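You operate a simulated robot arm through the tools that you are given. There is no shell and no other tool. Be economical: measure what you need, move in short steps, check, and stop when the job is done.

You are at the controls of a simulated robot arm. One attempt, no reset.

Task
The socket block has tripped: reset it and restart the recording.
Fine: logger switch and yellow block switch off before the reset, then on again. Dry hands. Leave it recording.

It is judged by the outcome, as a careful person would: the job done as asked, and still so three seconds after it is handed in. It fails if anything else is knocked over, pushed out of place, dropped, spilled or broken.

Robot
A 6-joint arm with a two-finger parallel gripper, fixed in place. Base frame: the origin is at the foot of the arm, x ahead of it, y to its left, z up; the work surface is at about z = 0.816. Units: m, rad, N and s.
With the tool pointing down near the work surface it reaches from about 0.24 to 0.64 m from the base axis. Its first joint turns from -1.152 to 1.152 rad. Payload 2.7 kg.
The tool frame sits at the grasp point between the pads (the TCP): z along the fingers, y along the line on which they close. The tips reach 0.023 m beyond it. The gripper opens to 0.094 m. The fingers are 0.038 m wide and 0.01 m thick; the gripper's body (0.054 by 0.096 m) begins 0.039 m behind the TCP.
Orientation is that of the tool frame in the base frame, as [roll, pitch, yaw] about the fixed x, y, z axes, in that order (R = Rz(yaw) Ry(pitch) Rx(roll)). With the fingers straight down and closing along the base's y, the tool's x points along the base's -x, its y along +y and its z along -z.

Tools
- The arm moves only by the tool play_rows. Its argument "moves" is a list of rows, each a list of 7 numbers: the shift along the base's x, y, z in units of 100 mm (1.0 is 100 mm), then the turn, a rotation vector about the base's x, y, z in units of 180 degrees (1.0 is 180 degrees), then the opening, from 0 (shut) to 1 (fully open). In form: [[x, y, z, wx, wy, wz, claw], ...]. A call has 1 to 20 rows; each row is the pose to reach, as a shift and turn from the pose commanded when the call began. A call with a number of a shift or a turn outside -1 to 1 is refused whole. Rows are played at 5 a second. More than 0.05 m and 0.15 rad between two rows, or a gripper value outside its range, and nothing of the call is played. Where a pose cannot be reached the arm comes as near as it can. A force on the tool above 90 N (or 10 N above the force at the start of the call, whichever is more), or a blocked arm, ends the call early, and 0.2 s more pass. Each finger travels about 0.045 m/s and halts on what it meets, pressing with about 43 N; the grip force reading is that of the motor and also rises with nothing between the fingers. The clock runs only during rows and for 0.2 s after the last one: add rows that repeat a pose to give the fingers time. It gives the time, the measured TCP pose, the force on the tool (base axes), the opening and the grip force at its end, in the units of the frame above (readings bear some noise), and new pictures: "views" is both (left out), scene, wrist or none.
- Cameras (640 x 400 px; columns grow to the right, rows downward): "scene" is fixed at [0.0342, -0.4092, 1.4204]; the picture's right is [0.99, -0.16, 0.00], its down [-0.07, -0.41, -0.91] and it looks along [0.15, 0.90, -0.42] (base axes); focal length 337 px, centre (320, 200). "wrist" rides on the gripper at [0.087, 0.016, -0.075] in the tool frame; the picture's right is [-0.18, 0.98, 0.00], its down [-0.58, -0.11, -0.81] and it looks along [-0.79, -0.15, 0.59] (tool axes); focal length 243 px, centre (320, 200). There is no depth. A picture from a camera that has moved, and an enlarged one, comes with that camera's place and axes in the base frame and with its lens.
- close_up(camera, box): a new picture of the part [left, top, right, bottom] of that camera's present view, enlarged. It takes no simulated time.
- close_job(): hands the job in; it is judged then, once.

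Go step by step. Nothing tells you positions but the pictures and the camera data: compare them with the known pose of the tool, close in by small moves and look again before you grip or let go. The budget is 120 turns and 170 pictures, counting those below and the enlarged ones. Unless the task says otherwise, let go and move clear before handing in, and close with one line.

The tools are called after ">>>" by a JSON object that holds its "fn" and its "kwargs". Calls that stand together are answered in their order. play_rows: Moves the arm, as the interface text tells. Its arguments: {"type":"object","properties":{"moves":{"type":"array","items":{"type":"array","items":{"type":"number"}}},"views":{"type":"string","enum":["both","scene","wrist","none"]}},"required":["moves"]} The other tools are called the same way: close_up (camera, box) takes an enlarged picture of a part of a camera's view; close_job () hands the job in.

At the start:

```text
t: 0.0
tool_pos: [0.2382, 0.3003, 1.1958]
ee_rot: [-3.141, 0.0, -3.139]
wrist_force: [0.9, 0.6, 0.4]
gripper_width: 0.094
gripper_force: 0.0
```

scene: 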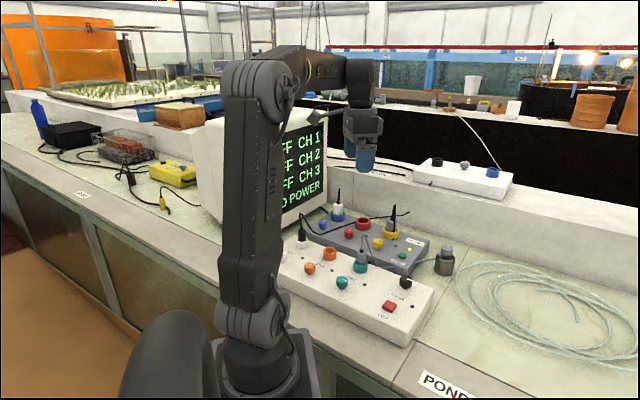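
wrist: 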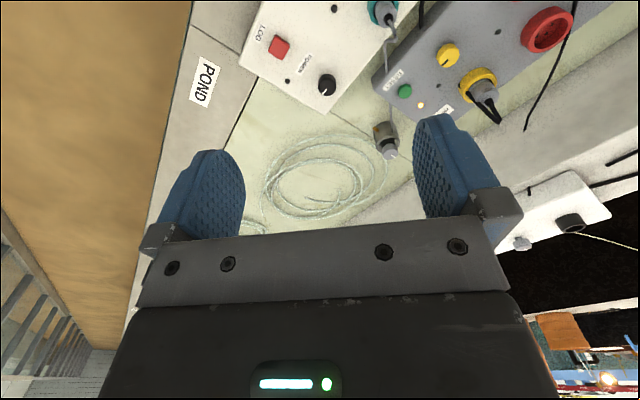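

I see two panels near the arm: a white logger panel and a grey socket block with coloured plugs. I'll enlarge both views to read the labels.

>>> {"fn": "close_up", "kwargs": {"camera": "scene", "box": [270, 180, 470, 350]}}

>>> {"fn": "close_up", "kwargs": {"camera": "scene", "box": [310, 190, 430, 270]}}

>>> {"fn": "close_up", "kwargs": {"camera": "wrist", "box": [230, 0, 600, 170]}}

>>> {"fn": "close_up", "kwargs": {"camera": "scene", "box": [250, 110, 350, 230]}}

>>> {"fn": "close_up", "kwargs": {"camera": "scene", "box": [400, 130, 540, 220]}}

```text
2.35 times, centred on (370, 265) of scene
camera zoom: at [0.0342, -0.4092, 1.4204], right [0.99, -0.16, 0.0], down [-0.07, -0.41, -0.91], along [0.15, 0.9, -0.42], focal length 794 px, centre (202, 47)
```

zoom: 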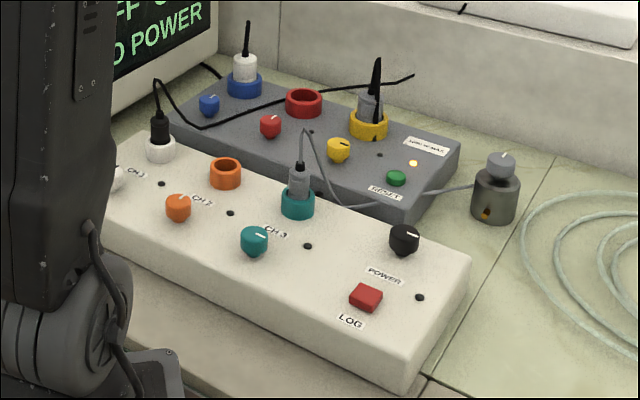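

```text
5.00 times, centred on (370, 230) of scene
camera zoom: at [0.0342, -0.4092, 1.4204], right [0.99, -0.16, 0.0], down [-0.07, -0.41, -0.91], along [0.15, 0.9, -0.42], focal length 1687 px, centre (70, 50)
```

zoom: 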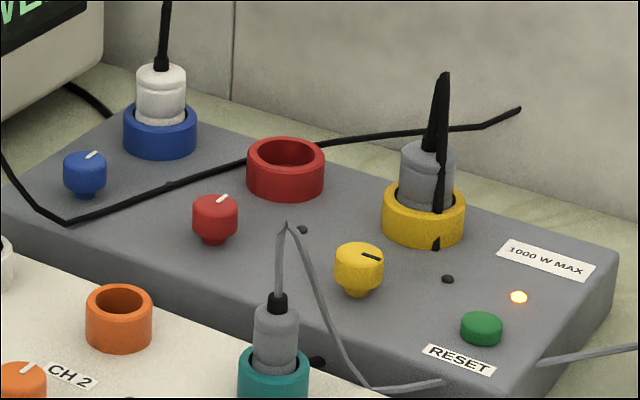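

```text
1.73 times, centred on (415, 85) of wrist
camera zoom: at [0.152, 0.3158, 1.2709], right [0.18, 0.98, 0.0], down [0.58, -0.11, 0.81], along [0.79, -0.15, -0.59], focal length 420 px, centre (156, 399)
```

zoom: 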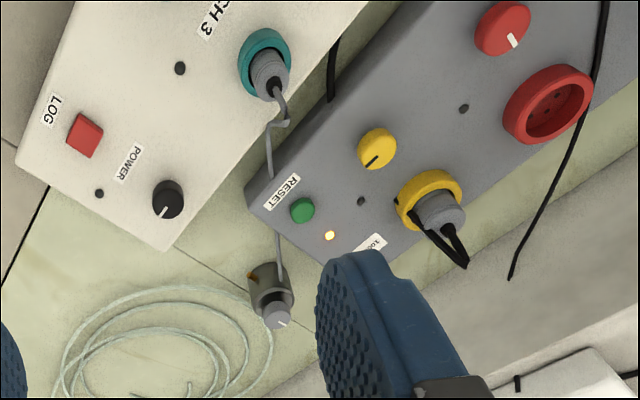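

```text
3.33 times, centred on (300, 170) of scene
camera zoom: at [0.0342, -0.4092, 1.4204], right [0.99, -0.16, 0.0], down [-0.07, -0.41, -0.91], along [0.15, 0.9, -0.42], focal length 1125 px, centre (387, 300)
```

zoom: 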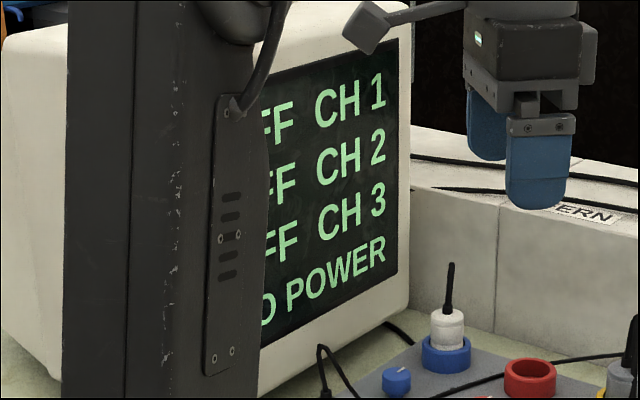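

```text
4.44 times, centred on (470, 175) of scene
camera zoom: at [0.0342, -0.4092, 1.4204], right [0.99, -0.16, 0.0], down [-0.07, -0.41, -0.91], along [0.15, 0.9, -0.42], focal length 1500 px, centre (-347, 311)
```

zoom: 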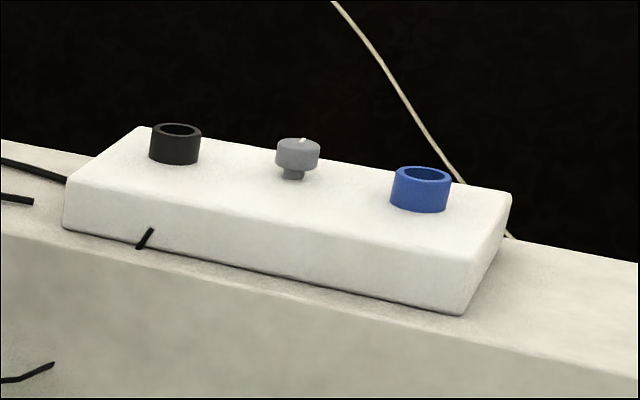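

The screen reads OFF on CH1–3 and NO POWER. The tripped grey block holds the yellow switch at about (0.37, 0.49) and RESET at about (0.43, 0.426). The logger holds POWER at about (0.386, 0.285) and LOG at about (0.315, 0.216). Next I'll look at the knob pointers in detail.

>>> {"fn": "close_up", "kwargs": {"camera": "wrist", "box": [370, 0, 580, 130]}}

>>> {"fn": "close_up", "kwargs": {"camera": "wrist", "box": [240, 0, 400, 100]}}

>>> {"fn": "close_up", "kwargs": {"camera": "scene", "box": [0, 80, 200, 220]}}

```text
3.05 times, centred on (475, 65) of wrist
camera zoom: at [0.152, 0.3158, 1.2709], right [0.18, 0.98, 0.0], down [0.58, -0.11, 0.81], along [0.79, -0.15, -0.59], focal length 739 px, centre (-152, 611)
```

zoom: 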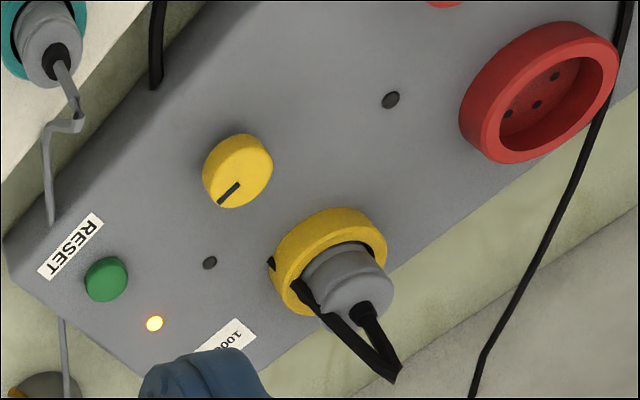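

```text
4.00 times, centred on (320, 50) of wrist
camera zoom: at [0.152, 0.3158, 1.2709], right [0.18, 0.98, 0.0], down [0.58, -0.11, 0.81], along [0.79, -0.15, -0.59], focal length 970 px, centre (320, 800)
```

zoom: 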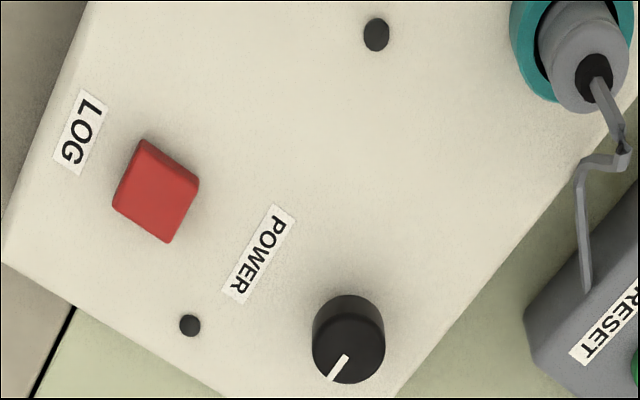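

```text
2.86 times, centred on (100, 150) of scene
camera zoom: at [0.0342, -0.4092, 1.4204], right [0.99, -0.16, 0.0], down [-0.07, -0.41, -0.91], along [0.15, 0.9, -0.42], focal length 964 px, centre (949, 343)
```

zoom: 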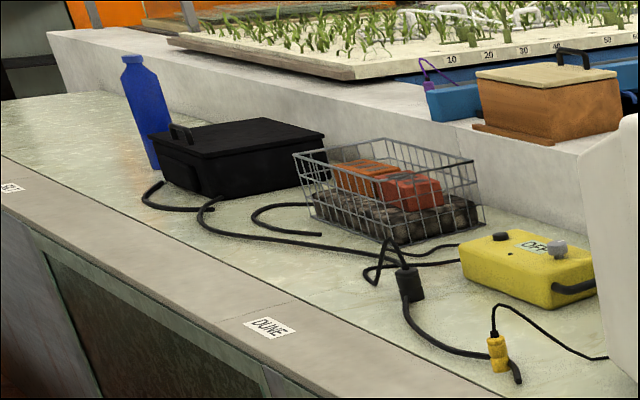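

The yellow and POWER pointers both point along the panel towards its right end, which I take as ON. The off switches (red, blue) point towards the back, so OFF is a quarter turn counter-clockwise. I'll move above POWER with the fingers turned -45°.

>>> {"fn": "play_rows", "kwargs": {"moves": [[0.15, 0, -0.2, 0, 0, -0.042, 0.8], [0.35, 0, -0.4, 0, 0, -0.084, 0.65], [0.55, -0.05, -0.6, 0, 0, -0.126, 0.65], [0.75, -0.1, -0.8, 0, 0, -0.168, 0.65], [0.9, -0.15, -1.0, 0, 0, -0.21, 0.65], [1.0, -0.15, -1.0, 0, 0, -0.25, 0.65]], "views": "none"}}

>>> {"fn": "play_rows", "kwargs": {"moves": [[0.15, 0, -0.3, 0, 0, 0, 0.65], [0.35, 0, -0.6, 0, 0, 0, 0.65], [0.48, 0, -0.9, 0, 0, 0, 0.65], [0.48, 0, -1.0, 0, 0, 0, 0.65]]}}

```text
t: 1.4
tool_pos: [0.3368, 0.2852, 1.0958]
ee_rot: [3.141, 0.001, 2.356]
wrist_force: [0.1, 0.1, -0.5]
gripper_width: 0.0612
gripper_force: 0.0
```

```text
t: 2.4
tool_pos: [0.3861, 0.2852, 0.9963]
ee_rot: [3.139, 0.0, 2.357]
wrist_force: [0.5, -0.2, 0.6]
gripper_width: 0.061
gripper_force: 0.1
camera wrist: at [0.3368, 0.3571, 1.0718], right [0.82, 0.57, 0.0], down [0.33, -0.49, 0.81], along [0.46, -0.66, -0.59], focal length 243 px, centre (320, 200)
```

scene: 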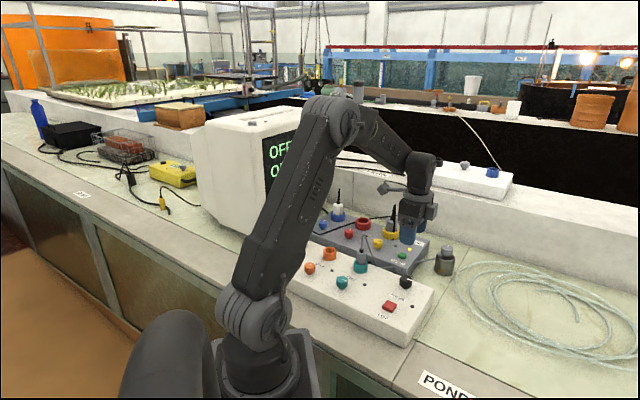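
wrist: 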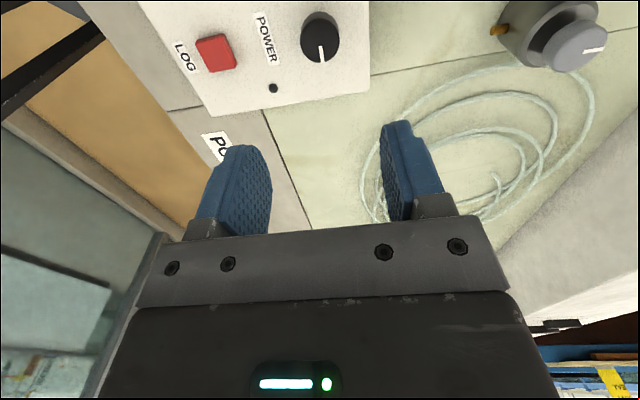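

POWER is at about (0.386, 0.287), with its top near z 0.836. I'll descend 100 mm and check before the last part.

>>> {"fn": "play_rows", "kwargs": {"moves": [[0, 0.02, -0.4, 0, 0, 0, 0.65], [0, 0.02, -0.8, 0, 0, 0, 0.65], [0, 0.02, -1.0, 0, 0, 0, 0.65]]}}

>>> {"fn": "close_up", "kwargs": {"camera": "scene", "box": [340, 210, 460, 320]}}

```text
t: 3.2
tool_pos: [0.3855, 0.2877, 0.8945]
ee_rot: [3.141, -0.001, 2.36]
wrist_force: [0.5, 0.2, 0.5]
gripper_width: 0.0611
gripper_force: 0.0
camera wrist: at [0.3368, 0.3594, 0.9711], right [0.82, 0.57, 0.0], down [0.33, -0.49, 0.81], along [0.46, -0.66, -0.59], focal length 243 px, centre (320, 200)
```

scene: 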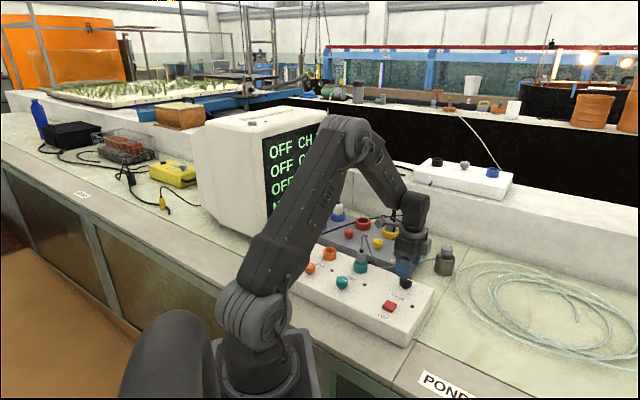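
wrist: 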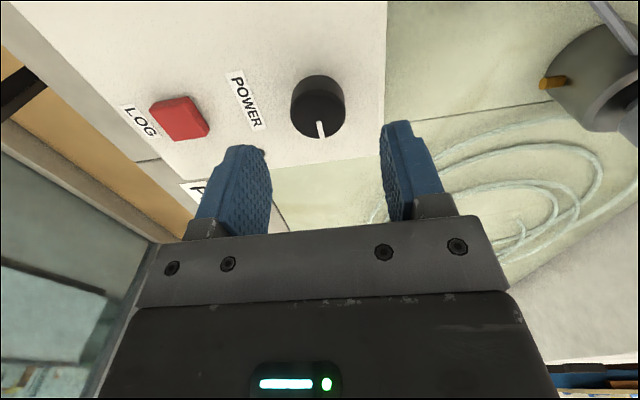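

```text
3.64 times, centred on (400, 265) of scene
camera zoom: at [0.0342, -0.4092, 1.4204], right [0.99, -0.16, 0.0], down [-0.07, -0.41, -0.91], along [0.15, 0.9, -0.42], focal length 1227 px, centre (29, -36)
```

zoom: 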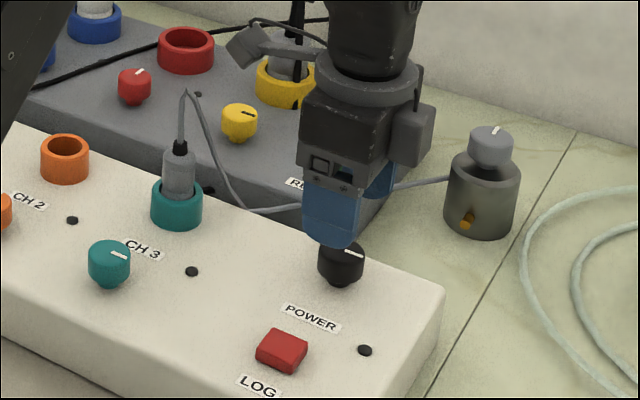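

The fingers straddle the POWER knob well. I'll go down 46 mm and close on it.

>>> {"fn": "play_rows", "kwargs": {"moves": [[0.01, 0, -0.25, 0, 0, 0, 0.65], [0.01, 0, -0.46, 0, 0, 0, 0.65], [0.01, 0, -0.46, 0, 0, 0, 0.5]]}}

>>> {"fn": "close_up", "kwargs": {"camera": "scene", "box": [340, 210, 460, 320]}}

```text
t: 4.0
tool_pos: [0.3865, 0.2902, 0.8499]
ee_rot: [-3.141, 0.0, 2.358]
wrist_force: [0.3, -0.6, 0.2]
gripper_width: 0.047
gripper_force: 0.0
camera wrist: at [0.3371, 0.3601, 0.9248], right [0.82, 0.57, 0.0], down [0.33, -0.49, 0.81], along [0.46, -0.66, -0.59], focal length 243 px, centre (320, 200)
```

scene: 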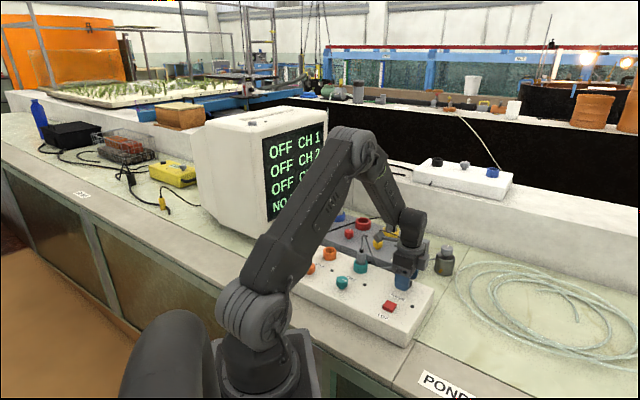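
wrist: 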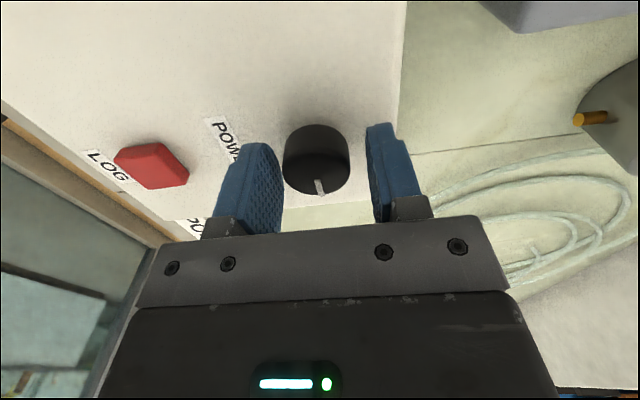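

```text
3.64 times, centred on (400, 265) of scene
camera zoom: at [0.0342, -0.4092, 1.4204], right [0.99, -0.16, 0.0], down [-0.07, -0.41, -0.91], along [0.15, 0.9, -0.42], focal length 1227 px, centre (29, -36)
```

zoom: 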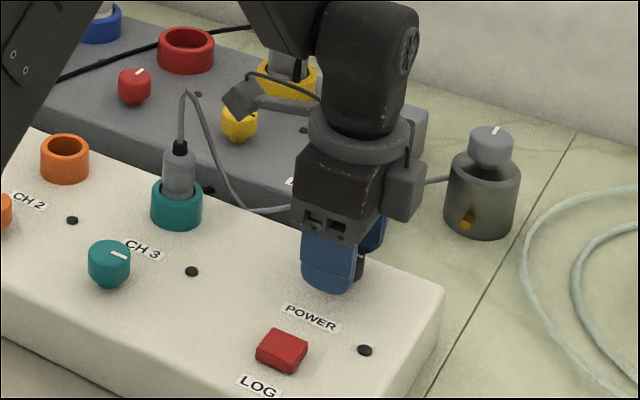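

The knob sits about 1–2 mm off the finger midpoint, so I'll shift slightly and close on it.

>>> {"fn": "play_rows", "kwargs": {"moves": [[-0.02, -0.01, 0, 0, 0, 0, 0.42], [-0.02, -0.01, 0, 0, 0, 0, 0.36], [-0.02, -0.01, 0, 0, 0, 0, 0.3], [-0.02, -0.01, 0, 0, 0, 0, 0.25]], "views": "wrist"}}

```text
t: 5.0
tool_pos: [0.3839, 0.2871, 0.8502]
ee_rot: [-3.14, 0.0, 2.359]
wrist_force: [-1.2, -3.5, -0.4]
gripper_width: 0.0336
gripper_force: 45.0
camera wrist: at [0.3352, 0.3593, 0.925], right [0.82, 0.57, 0.0], down [0.34, -0.49, 0.81], along [0.46, -0.66, -0.59], focal length 243 px, centre (320, 200)
```

wrist: 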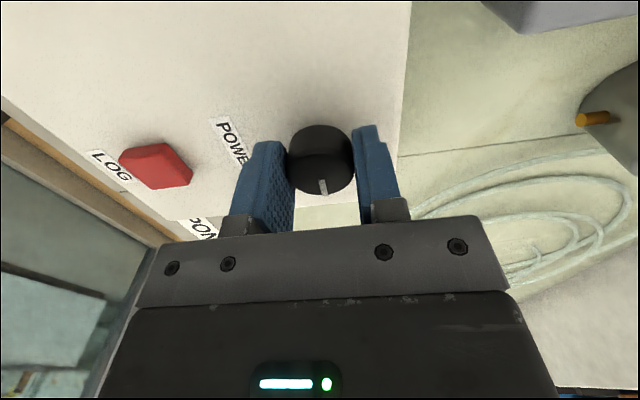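

Triangulating puts the knob centre about 4 mm further along −45° than the TCP. I'll ease open, re-centre to about (0.387, 0.284) and grip again.

>>> {"fn": "play_rows", "kwargs": {"moves": [[0, 0, 0, 0, 0, 0, 0.45], [0.03, -0.03, 0, 0, 0, 0, 0.45], [0.03, -0.03, 0, 0, 0, 0, 0.4], [0.03, -0.03, 0, 0, 0, 0, 0.32], [0.03, -0.03, 0, 0, 0, 0, 0.3]], "views": "wrist"}}

```text
t: 6.2
tool_pos: [0.3874, 0.2844, 0.849]
ee_rot: [3.139, 0.0, 2.358]
wrist_force: [1.5, 1.8, -0.3]
gripper_width: 0.0336
gripper_force: 45.1
camera wrist: at [0.3381, 0.3563, 0.9253], right [0.82, 0.57, 0.0], down [0.33, -0.49, 0.81], along [0.46, -0.66, -0.59], focal length 243 px, centre (320, 200)
```

wrist: 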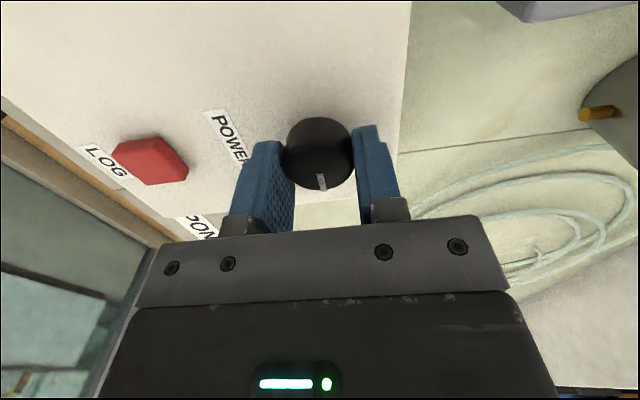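

The knob is gripped on centre. Now I'll turn it counter-clockwise in small steps.

>>> {"fn": "play_rows", "kwargs": {"moves": [[0, 0, 0, 0, 0, 0.042, 0.3], [0, 0, 0, 0, 0, 0.084, 0.3], [0, 0, 0, 0, 0, 0.126, 0.3], [0, 0, 0, 0, 0, 0.168, 0.3], [0, 0, 0, 0, 0, 0.21, 0.3], [0, 0, 0, 0, 0, 0.25, 0.3], [0, 0, 0, 0, 0, 0.25, 0.3]]}}

```text
t: 7.8
tool_pos: [0.3887, 0.2858, 0.8504]
ee_rot: [3.135, 0.004, -3.135]
wrist_force: [4.6, 36.5, -10.9]
gripper_width: 0.034
gripper_force: 44.6
camera wrist: at [0.302, 0.3013, 0.925], right [0.18, 0.98, 0.01], down [0.58, -0.11, 0.81], along [0.8, -0.14, -0.59], focal length 243 px, centre (320, 200)
```

scene: 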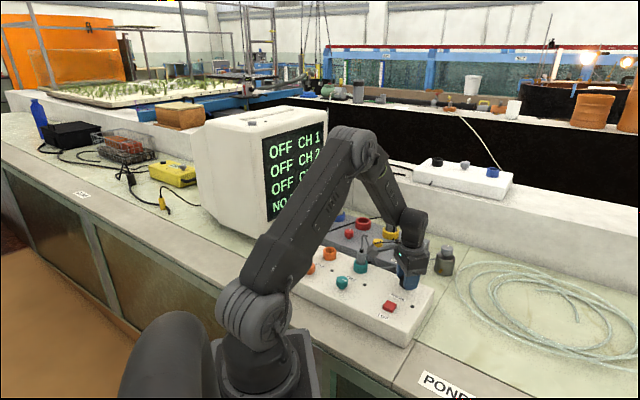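
wrist: 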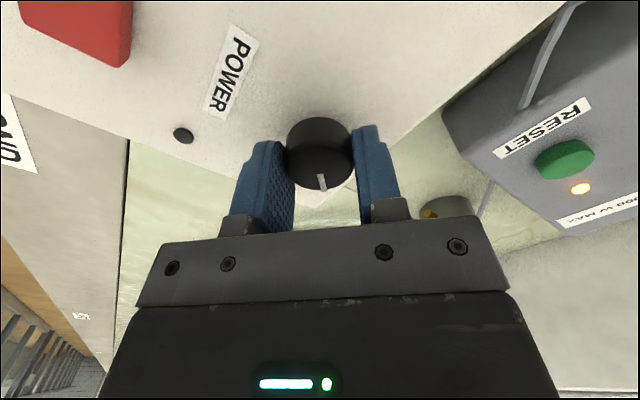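

The knob is turning with the fingers and has gone 45° so far, with some side load. I'll follow that by shifting slightly in +y and finish the quarter turn.

>>> {"fn": "play_rows", "kwargs": {"moves": [[0.01, 0.02, 0, 0, 0, 0.0, 0.3], [0.01, 0.02, 0, 0, 0, 0.042, 0.3], [0.01, 0.02, 0, 0, 0, 0.084, 0.3], [0.01, 0.02, 0, 0, 0, 0.126, 0.3], [0.01, 0.02, 0, 0, 0, 0.168, 0.3], [0.01, 0.02, 0, 0, 0, 0.21, 0.3], [0.01, 0.02, 0, 0, 0, 0.25, 0.3]]}}

```text
t: 9.4
tool_pos: [0.3888, 0.2884, 0.8492]
ee_rot: [3.14, 0.003, -2.351]
wrist_force: [-8.4, 39.3, 1.0]
gripper_width: 0.0337
gripper_force: 45.1
camera wrist: at [0.3156, 0.2378, 0.9251], right [-0.57, 0.82, 0.0], down [0.48, 0.34, 0.81], along [0.66, 0.46, -0.59], focal length 243 px, centre (320, 200)
```

scene: 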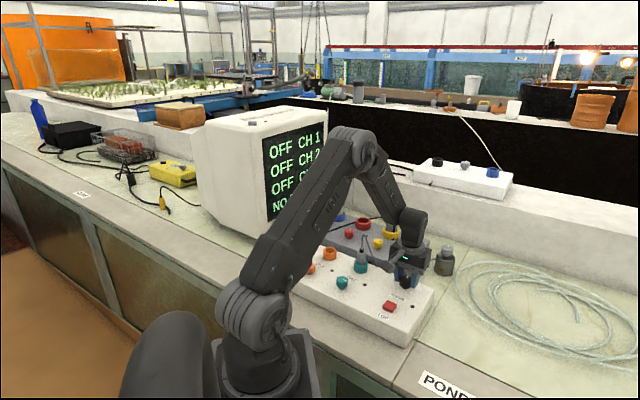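
wrist: 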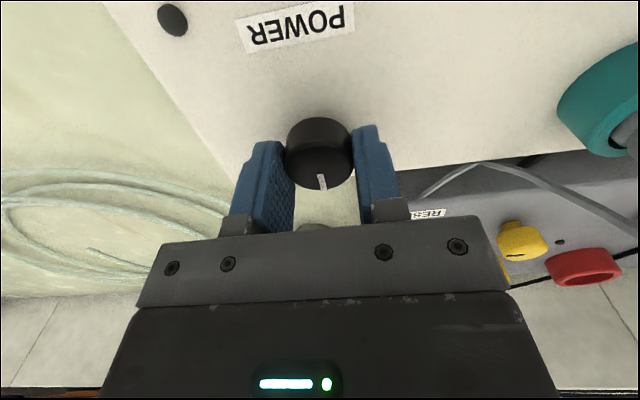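

The pointer now faces back, towards the grey block. I'll relax the side load, release, rise and check the panel.

>>> {"fn": "play_rows", "kwargs": {"moves": [[0, 0.02, 0, 0, 0, 0, 0.3], [0, 0.02, 0, 0, 0, 0, 0.4], [0, 0.02, 0, 0, 0, 0, 0.5], [0, 0.02, 0, 0, 0, 0, 0.6], [0, 0.02, 0.3, 0, 0, 0, 0.6], [0, 0.02, 0.7, 0, 0, 0, 0.6], [0, 0.02, 0.9, 0, 0, 0, 0.6]]}}

>>> {"fn": "close_up", "kwargs": {"camera": "scene", "box": [270, 180, 470, 350]}}

```text
t: 11.0
tool_pos: [0.3893, 0.2876, 0.9375]
ee_rot: [3.141, 0.001, -2.354]
wrist_force: [-0.7, -0.5, 0.1]
gripper_width: 0.0563
gripper_force: 0.0
camera wrist: at [0.3178, 0.2377, 1.0137], right [-0.57, 0.82, 0.0], down [0.49, 0.33, 0.81], along [0.66, 0.46, -0.59], focal length 243 px, centre (320, 200)
```

scene: 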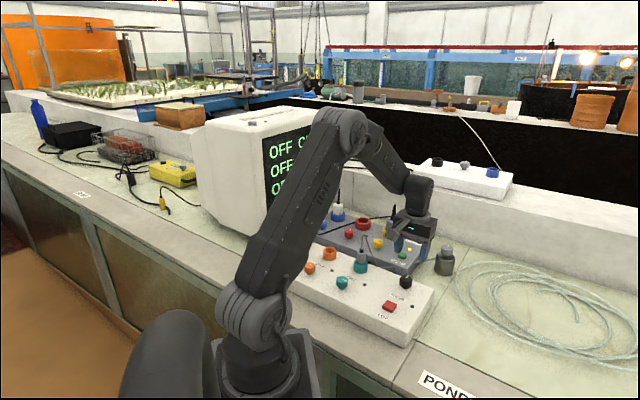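
wrist: 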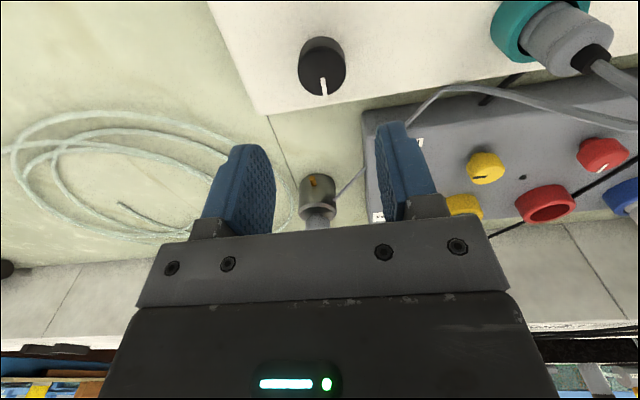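

```text
2.35 times, centred on (370, 265) of scene
camera zoom: at [0.0342, -0.4092, 1.4204], right [0.99, -0.16, 0.0], down [-0.07, -0.41, -0.91], along [0.15, 0.9, -0.42], focal length 794 px, centre (202, 47)
```

zoom: 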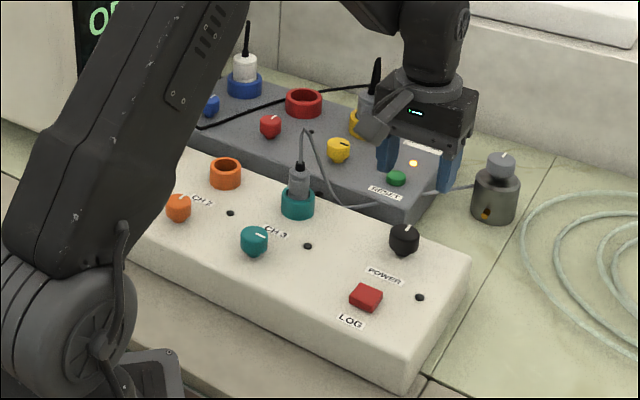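

The logger switch is now off (pointer to the back) and the panel hasn't moved. Next I'll go above the yellow switch, unwinding the wrist on the way.

>>> {"fn": "play_rows", "kwargs": {"moves": [[0, 0, 0.2, 0, 0, -0.042, 0.6], [0, 0, 0.4, 0, 0, -0.084, 0.6], [0, 0.1, 0.4, 0, 0, -0.126, 0.6], [-0.02, 0.25, 0.4, 0, 0, -0.168, 0.6], [-0.05, 0.4, 0.4, 0, 0, -0.21, 0.6], [-0.07, 0.5, 0.4, 0, 0, -0.252, 0.6], [-0.1, 0.6, 0.4, 0, 0, -0.294, 0.6], [-0.12, 0.7, 0.4, 0, 0, -0.336, 0.6], [-0.14, 0.8, 0.4, 0, 0, -0.378, 0.6], [-0.16, 0.9, 0.4, 0, 0, -0.42, 0.6], [-0.17, 1.0, 0.4, 0, 0, -0.462, 0.6], [-0.17, 1.0, 0.4, 0, 0, -0.5, 0.6]], "views": "none"}}

>>> {"fn": "play_rows", "kwargs": {"moves": [[0, 0.3, 0, 0, 0, 0, 0.6], [0, 0.6, 0, 0, 0, 0, 0.6], [0, 0.9, 0, 0, 0, 0, 0.6], [0, 1.0, 0, 0, 0, 0, 0.6]]}}

>>> {"fn": "close_up", "kwargs": {"camera": "scene", "box": [300, 150, 460, 290]}}

```text
t: 13.6
tool_pos: [0.3718, 0.3878, 0.9795]
ee_rot: [3.141, -0.002, 2.357]
wrist_force: [0.6, -0.1, -0.4]
gripper_width: 0.0565
gripper_force: 0.2
```

```text
t: 14.6
tool_pos: [0.3737, 0.4877, 0.9799]
ee_rot: [3.141, 0.0, 2.358]
wrist_force: [0.4, -0.7, 0.9]
gripper_width: 0.0566
gripper_force: 0.0
camera wrist: at [0.3238, 0.5593, 1.0551], right [0.82, 0.57, 0.0], down [0.33, -0.49, 0.81], along [0.46, -0.66, -0.59], focal length 243 px, centre (320, 200)
```

scene: 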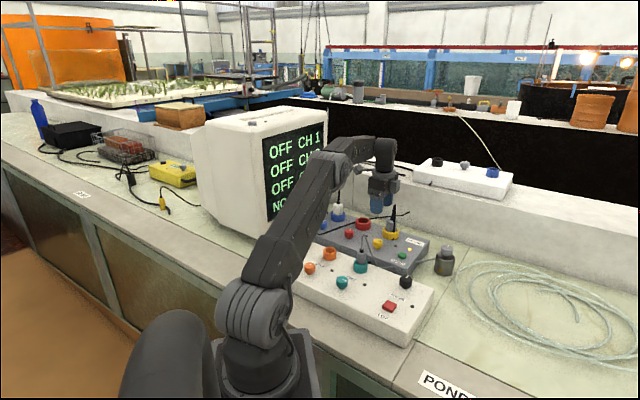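
wrist: 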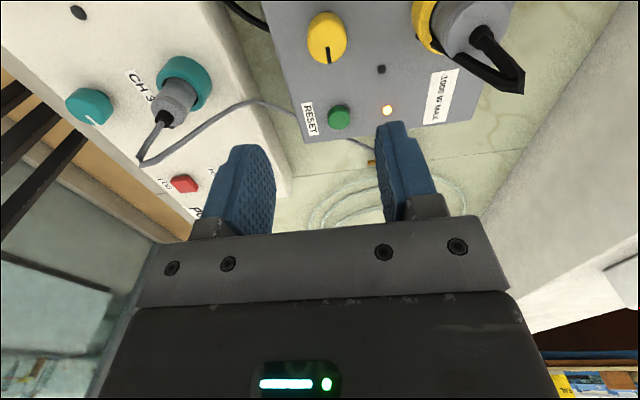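

```text
2.86 times, centred on (380, 220) of scene
camera zoom: at [0.0342, -0.4092, 1.4204], right [0.99, -0.16, 0.0], down [-0.07, -0.41, -0.91], along [0.15, 0.9, -0.42], focal length 964 px, centre (149, 143)
```

zoom: 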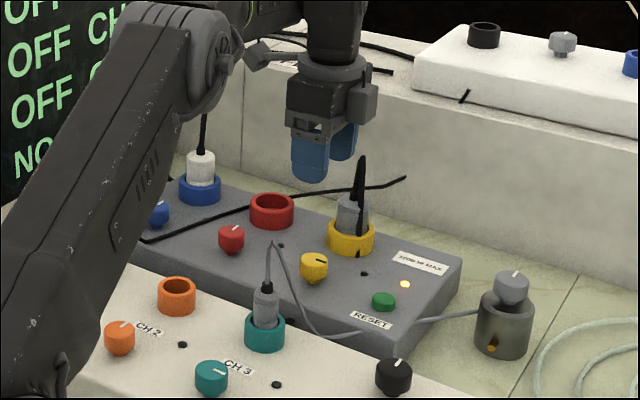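

The yellow switch is at about (0.378, 0.495). I'll descend to just above it and re-measure.

>>> {"fn": "play_rows", "kwargs": {"moves": [[0.04, 0.07, -0.3, 0, 0, 0, 0.6], [0.04, 0.07, -0.6, 0, 0, 0, 0.6], [0.04, 0.07, -0.85, 0, 0, 0, 0.6]]}}

>>> {"fn": "close_up", "kwargs": {"camera": "scene", "box": [300, 150, 460, 290]}}

```text
t: 15.4
tool_pos: [0.3766, 0.4935, 0.8956]
ee_rot: [-3.141, 0.0, 2.358]
wrist_force: [-0.5, 0.5, -0.6]
gripper_width: 0.0565
gripper_force: 0.1
camera wrist: at [0.3271, 0.5654, 0.9703], right [0.82, 0.57, 0.0], down [0.33, -0.49, 0.81], along [0.46, -0.66, -0.59], focal length 243 px, centre (320, 200)
```

scene: 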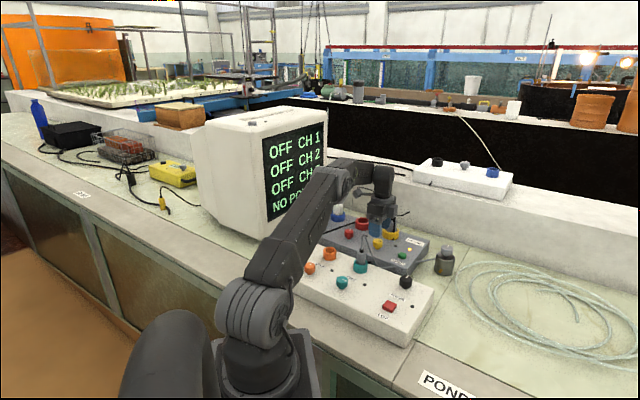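
wrist: 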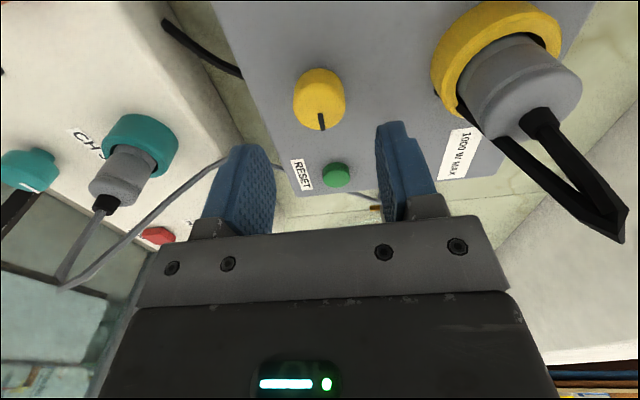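

```text
2.86 times, centred on (380, 220) of scene
camera zoom: at [0.0342, -0.4092, 1.4204], right [0.99, -0.16, 0.0], down [-0.07, -0.41, -0.91], along [0.15, 0.9, -0.42], focal length 964 px, centre (149, 143)
```

zoom: 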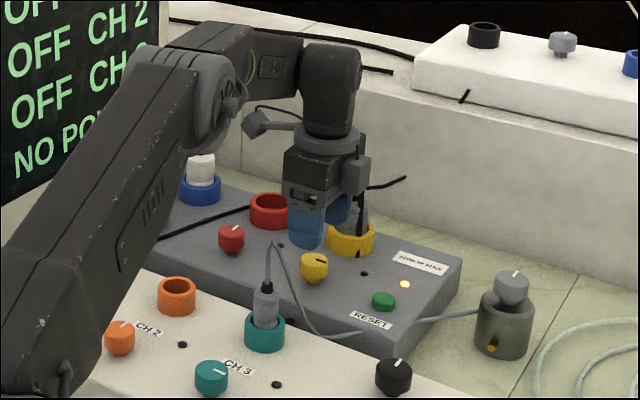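

The knob is centred between the fingers. I'll lower to just above gripping height and measure once more.

>>> {"fn": "play_rows", "kwargs": {"moves": [[0, 0.01, -0.2, 0, 0, 0, 0.6], [0, 0.01, -0.44, 0, 0, 0, 0.6], [0, 0.01, -0.44, 0, 0, 0, 0.55]]}}

>>> {"fn": "close_up", "kwargs": {"camera": "scene", "box": [340, 190, 420, 260]}}

>>> {"fn": "close_up", "kwargs": {"camera": "wrist", "box": [220, 90, 420, 220]}}

```text
t: 16.2
tool_pos: [0.3771, 0.494, 0.8515]
ee_rot: [3.141, 0.001, 2.357]
wrist_force: [-0.2, 0.4, 0.8]
gripper_width: 0.0516
gripper_force: 0.0
camera wrist: at [0.3274, 0.5667, 0.926], right [0.82, 0.57, 0.0], down [0.33, -0.49, 0.81], along [0.46, -0.66, -0.59], focal length 243 px, centre (320, 200)
```

scene: 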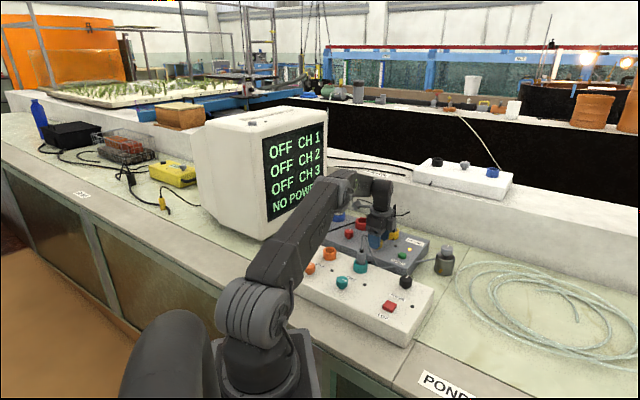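
wrist: 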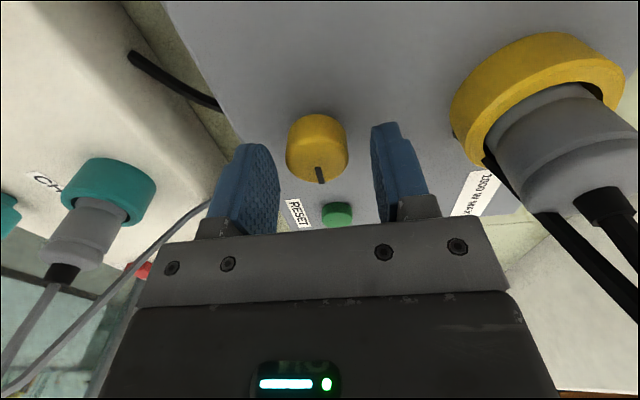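

```text
5.71 times, centred on (380, 225) of scene
camera zoom: at [0.0342, -0.4092, 1.4204], right [0.99, -0.16, 0.0], down [-0.07, -0.41, -0.91], along [0.15, 0.9, -0.42], focal length 1928 px, centre (-23, 57)
```

zoom: 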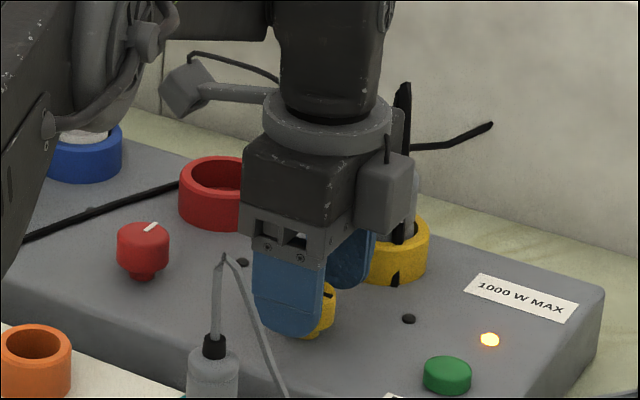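

```text
3.08 times, centred on (320, 155) of wrist
camera zoom: at [0.3274, 0.5667, 0.926], right [0.82, 0.57, 0.0], down [0.33, -0.49, 0.81], along [0.46, -0.66, -0.59], focal length 746 px, centre (320, 338)
```

zoom: 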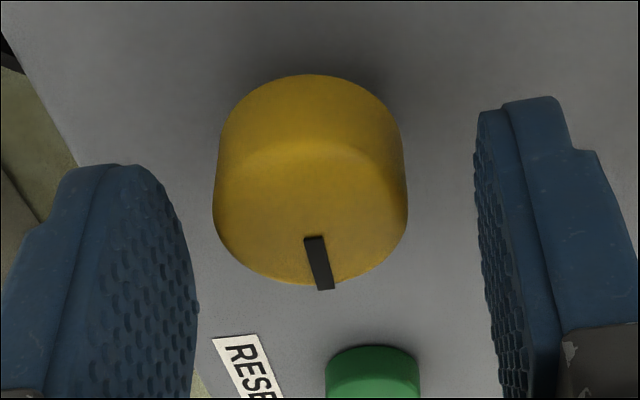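

Three views agree: the yellow knob is centred at (0.378, 0.492) with its top at z 0.833. I'll correct for that, drop 8 mm and close.

>>> {"fn": "play_rows", "kwargs": {"moves": [[0.01, -0.02, 0, 0, 0, 0, 0.55], [0.01, -0.02, -0.08, 0, 0, 0, 0.5], [0.01, -0.02, -0.08, 0, 0, 0, 0.43], [0.01, -0.02, -0.08, 0, 0, 0, 0.35], [0.01, -0.02, -0.08, 0, 0, 0, 0.3], [0.01, -0.02, -0.08, 0, 0, 0, 0.28]], "views": "wrist"}}

```text
t: 17.6
tool_pos: [0.377, 0.4927, 0.8426]
ee_rot: [3.141, -0.001, 2.358]
wrist_force: [-1.1, -1.0, 1.9]
gripper_width: 0.0319
gripper_force: 45.0
camera wrist: at [0.3282, 0.5644, 0.9179], right [0.82, 0.57, 0.0], down [0.34, -0.49, 0.81], along [0.46, -0.66, -0.59], focal length 243 px, centre (320, 200)
```

wrist: 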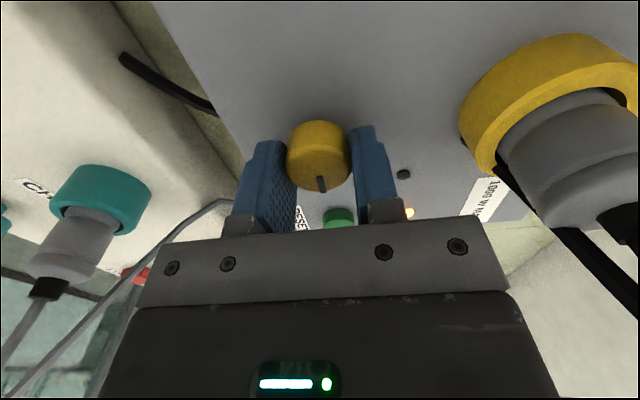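

It's gripped cleanly. I'll turn it counter-clockwise by the first 45°.

>>> {"fn": "play_rows", "kwargs": {"moves": [[0, 0, 0, 0, 0, 0.042, 0.28], [0, 0, 0, 0, 0, 0.084, 0.28], [0, 0.0, 0, 0, 0, 0.126, 0.28], [0, 0.01, 0, 0, 0, 0.168, 0.28], [0, 0.01, 0, 0, 0, 0.21, 0.28], [0, 0.01, 0, 0, 0, 0.25, 0.28]], "views": "wrist"}}

```text
t: 19.0
tool_pos: [0.3793, 0.4959, 0.8436]
ee_rot: [3.138, 0.004, -3.136]
wrist_force: [21.1, 14.6, -7.4]
gripper_width: 0.0318
gripper_force: 44.9
camera wrist: at [0.2923, 0.5102, 0.9178], right [0.18, 0.98, 0.0], down [0.58, -0.11, 0.81], along [0.79, -0.14, -0.59], focal length 243 px, centre (320, 200)
```

wrist: 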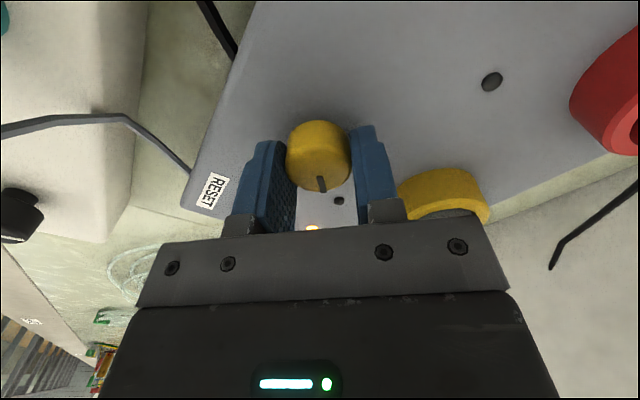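

It's turning well, so I'll finish the second 45° with a small follow shift.

>>> {"fn": "play_rows", "kwargs": {"moves": [[0.02, 0.01, 0, 0, 0, 0, 0.28], [0.02, 0.01, 0, 0, 0, 0.042, 0.28], [0.02, 0.01, 0, 0, 0, 0.084, 0.28], [0.02, 0.01, 0, 0, 0, 0.126, 0.28], [0.02, 0.02, 0, 0, 0, 0.168, 0.28], [0.02, 0.02, 0, 0, 0, 0.21, 0.28], [0.02, 0.02, 0, 0, 0, 0.25, 0.28]]}}

>>> {"fn": "close_up", "kwargs": {"camera": "scene", "box": [300, 180, 460, 290]}}

```text
t: 20.6
tool_pos: [0.3771, 0.4982, 0.8429]
ee_rot: [3.139, 0.001, -2.351]
wrist_force: [-6.8, 20.0, -2.9]
gripper_width: 0.032
gripper_force: 45.3
camera wrist: at [0.3057, 0.4472, 0.918], right [-0.57, 0.82, 0.0], down [0.49, 0.33, 0.81], along [0.66, 0.46, -0.59], focal length 243 px, centre (320, 200)
```

scene: 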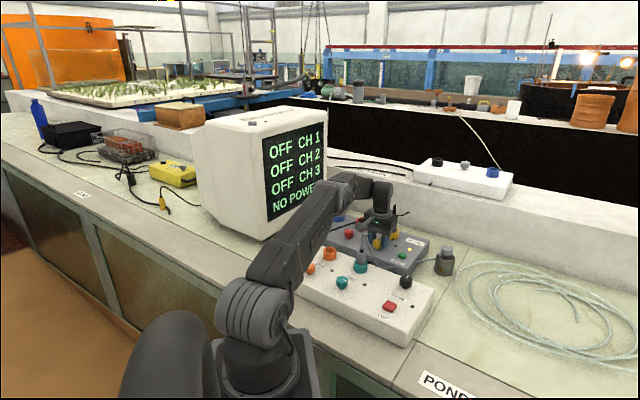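
wrist: 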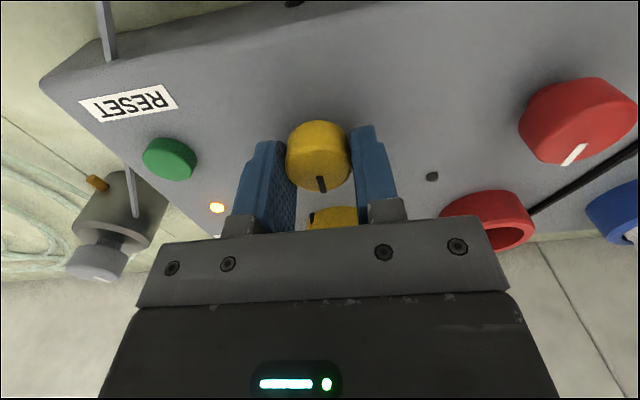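

```text
3.64 times, centred on (380, 235) of scene
camera zoom: at [0.0341, -0.4086, 1.4206], right [0.99, -0.16, 0.0], down [-0.07, -0.41, -0.91], along [0.15, 0.9, -0.42], focal length 1227 px, centre (102, 73)
```

zoom: 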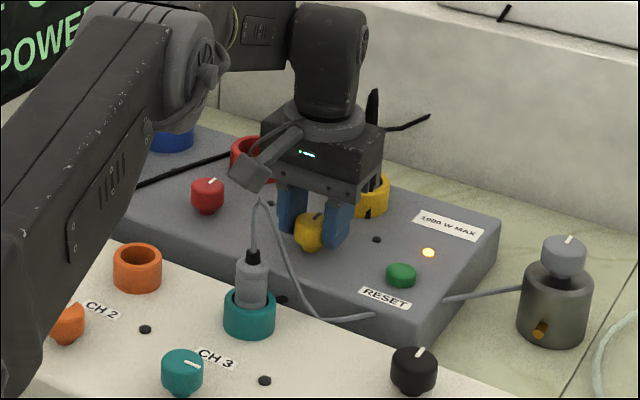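

The yellow switch is now off. I'll release, rise, close the fingers and move above RESET, keeping this wrist orientation for turning things back on later.

>>> {"fn": "play_rows", "kwargs": {"moves": [[0, 0.01, 0, 0, 0, 0, 0.36], [0, 0.01, 0, 0, 0, 0, 0.45], [0, 0.01, 0, 0, 0, 0, 0.55], [0, 0.01, 0.3, 0, 0, 0, 0.55], [0, 0.01, 0.7, 0, 0, 0, 0.4], [0, 0.01, 1.0, 0, 0, 0, 0.2], [0.2, -0.3, 1.0, 0, 0, 0, 0], [0.4, -0.5, 1.0, 0, 0, 0, 0], [0.54, -0.67, 1.0, 0, 0, 0, 0], [0.54, -0.67, 1.0, 0, 0, 0, 0]]}}

>>> {"fn": "close_up", "kwargs": {"camera": "scene", "box": [300, 180, 460, 290]}}

>>> {"fn": "close_up", "kwargs": {"camera": "wrist", "box": [220, 0, 480, 200]}}

```text
t: 22.8
tool_pos: [0.4317, 0.4291, 0.9454]
ee_rot: [3.141, 0.001, -2.355]
wrist_force: [-0.4, 0.2, -0.4]
gripper_width: 0.0002
gripper_force: 43.0
camera wrist: at [0.36, 0.3796, 1.02], right [-0.57, 0.82, 0.0], down [0.49, 0.33, 0.81], along [0.66, 0.46, -0.59], focal length 243 px, centre (320, 200)
```

scene: 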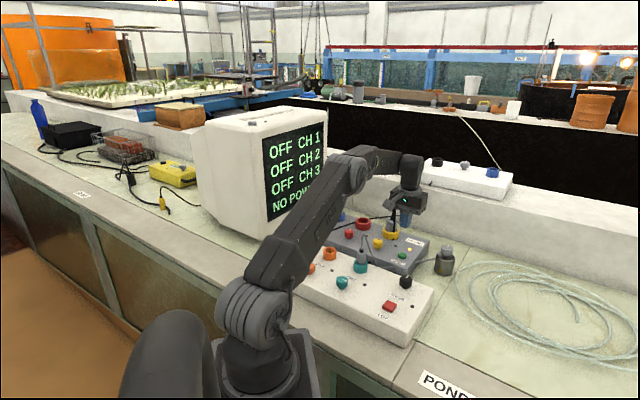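
wrist: 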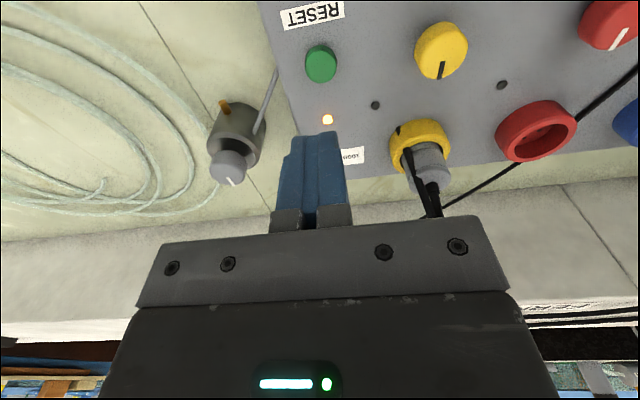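

```text
3.64 times, centred on (380, 235) of scene
camera zoom: at [0.0342, -0.4092, 1.4204], right [0.99, -0.16, 0.0], down [-0.07, -0.41, -0.91], along [0.15, 0.9, -0.42], focal length 1227 px, centre (102, 73)
```

zoom: 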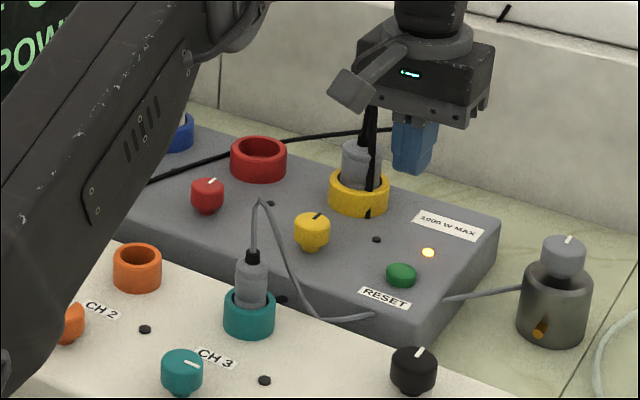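

```text
2.00 times, centred on (350, 100) of wrist
camera zoom: at [0.36, 0.3796, 1.02], right [-0.57, 0.82, 0.0], down [0.49, 0.33, 0.81], along [0.66, 0.46, -0.59], focal length 485 px, centre (260, 400)
```

zoom: 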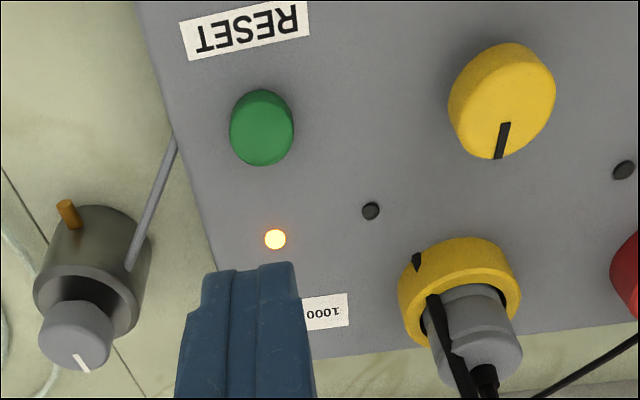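

RESET is at about (0.4355, 0.434), with its top near 0.822. I'll lower the closed tips to roughly 12 mm above it and check alignment.

>>> {"fn": "play_rows", "kwargs": {"moves": [[0.04, 0.05, -0.3, 0, 0, 0, 0], [0.04, 0.05, -0.6, 0, 0, 0, 0], [0.04, 0.05, -0.87, 0, 0, 0, 0]], "views": "wrist"}}

>>> {"fn": "close_up", "kwargs": {"camera": "scene", "box": [360, 210, 440, 280]}}

>>> {"fn": "close_up", "kwargs": {"camera": "wrist", "box": [220, 80, 420, 220]}}

```text
t: 23.6
tool_pos: [0.4382, 0.435, 0.8546]
ee_rot: [-3.141, 0.0, -2.354]
wrist_force: [-0.7, 0.3, -0.4]
gripper_width: 0.0
gripper_force: 42.8
camera wrist: at [0.3656, 0.3848, 0.9302], right [-0.57, 0.82, 0.0], down [0.49, 0.33, 0.81], along [0.66, 0.46, -0.59], focal length 243 px, centre (320, 200)
```

wrist: 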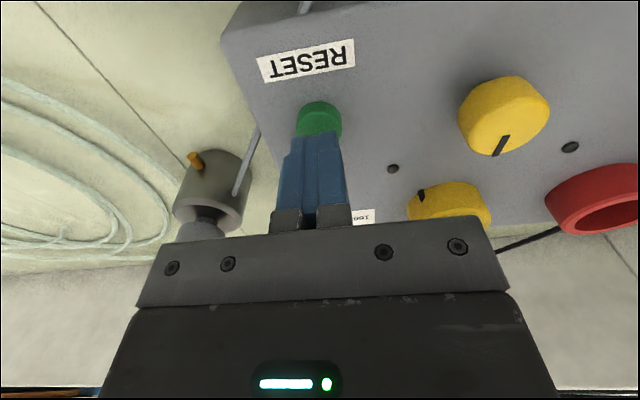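

```text
5.71 times, centred on (400, 245) of scene
camera zoom: at [0.0342, -0.4092, 1.4204], right [0.99, -0.16, 0.0], down [-0.07, -0.41, -0.91], along [0.15, 0.9, -0.42], focal length 1928 px, centre (-137, -57)
```

zoom: 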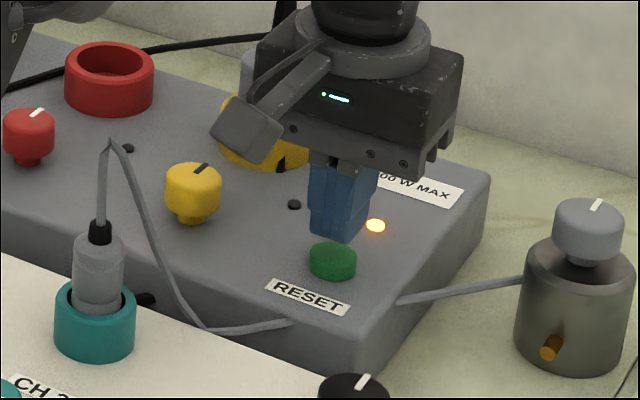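

```text
2.86 times, centred on (320, 150) of wrist
camera zoom: at [0.3656, 0.3848, 0.9302], right [-0.57, 0.82, 0.0], down [0.49, 0.33, 0.81], along [0.66, 0.46, -0.59], focal length 693 px, centre (320, 343)
```

zoom: 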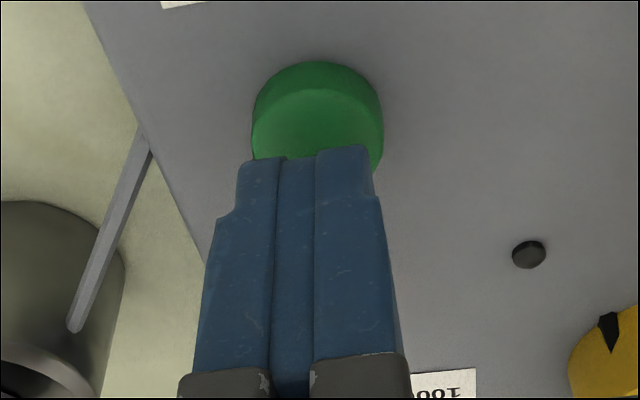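

The tips are aligned over the green button, about 13 mm above it. I'll press down gradually.

>>> {"fn": "play_rows", "kwargs": {"moves": [[-0.02, -0.01, -0.06, 0, 0, 0, 0], [-0.02, -0.01, -0.11, 0, 0, 0, 0], [-0.02, -0.01, -0.13, 0, 0, 0, 0], [-0.02, -0.01, -0.15, 0, 0, 0, 0]], "views": "scene"}}

>>> {"fn": "close_up", "kwargs": {"camera": "scene", "box": [360, 210, 440, 280]}}

```text
t: 24.6
tool_pos: [0.4348, 0.4329, 0.8399]
ee_rot: [3.141, -0.001, -2.354]
wrist_force: [0.7, 0.2, 2.2]
gripper_width: 0.0
gripper_force: 42.6
```

scene: 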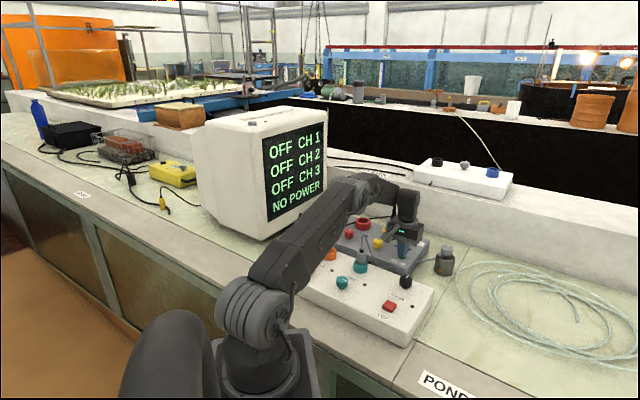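

```text
5.71 times, centred on (400, 245) of scene
camera zoom: at [0.0342, -0.4092, 1.4204], right [0.99, -0.16, 0.0], down [-0.07, -0.41, -0.91], along [0.15, 0.9, -0.42], focal length 1928 px, centre (-137, -57)
```

zoom: 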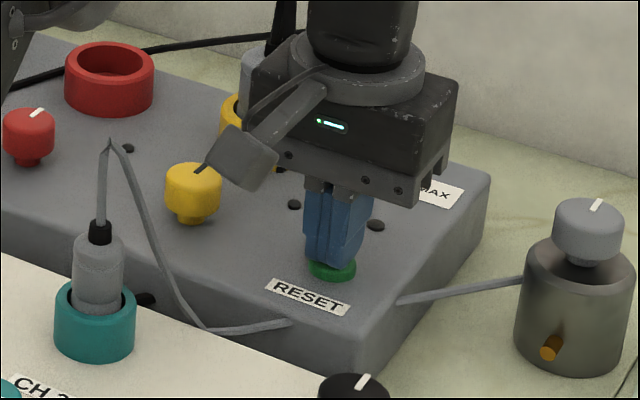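

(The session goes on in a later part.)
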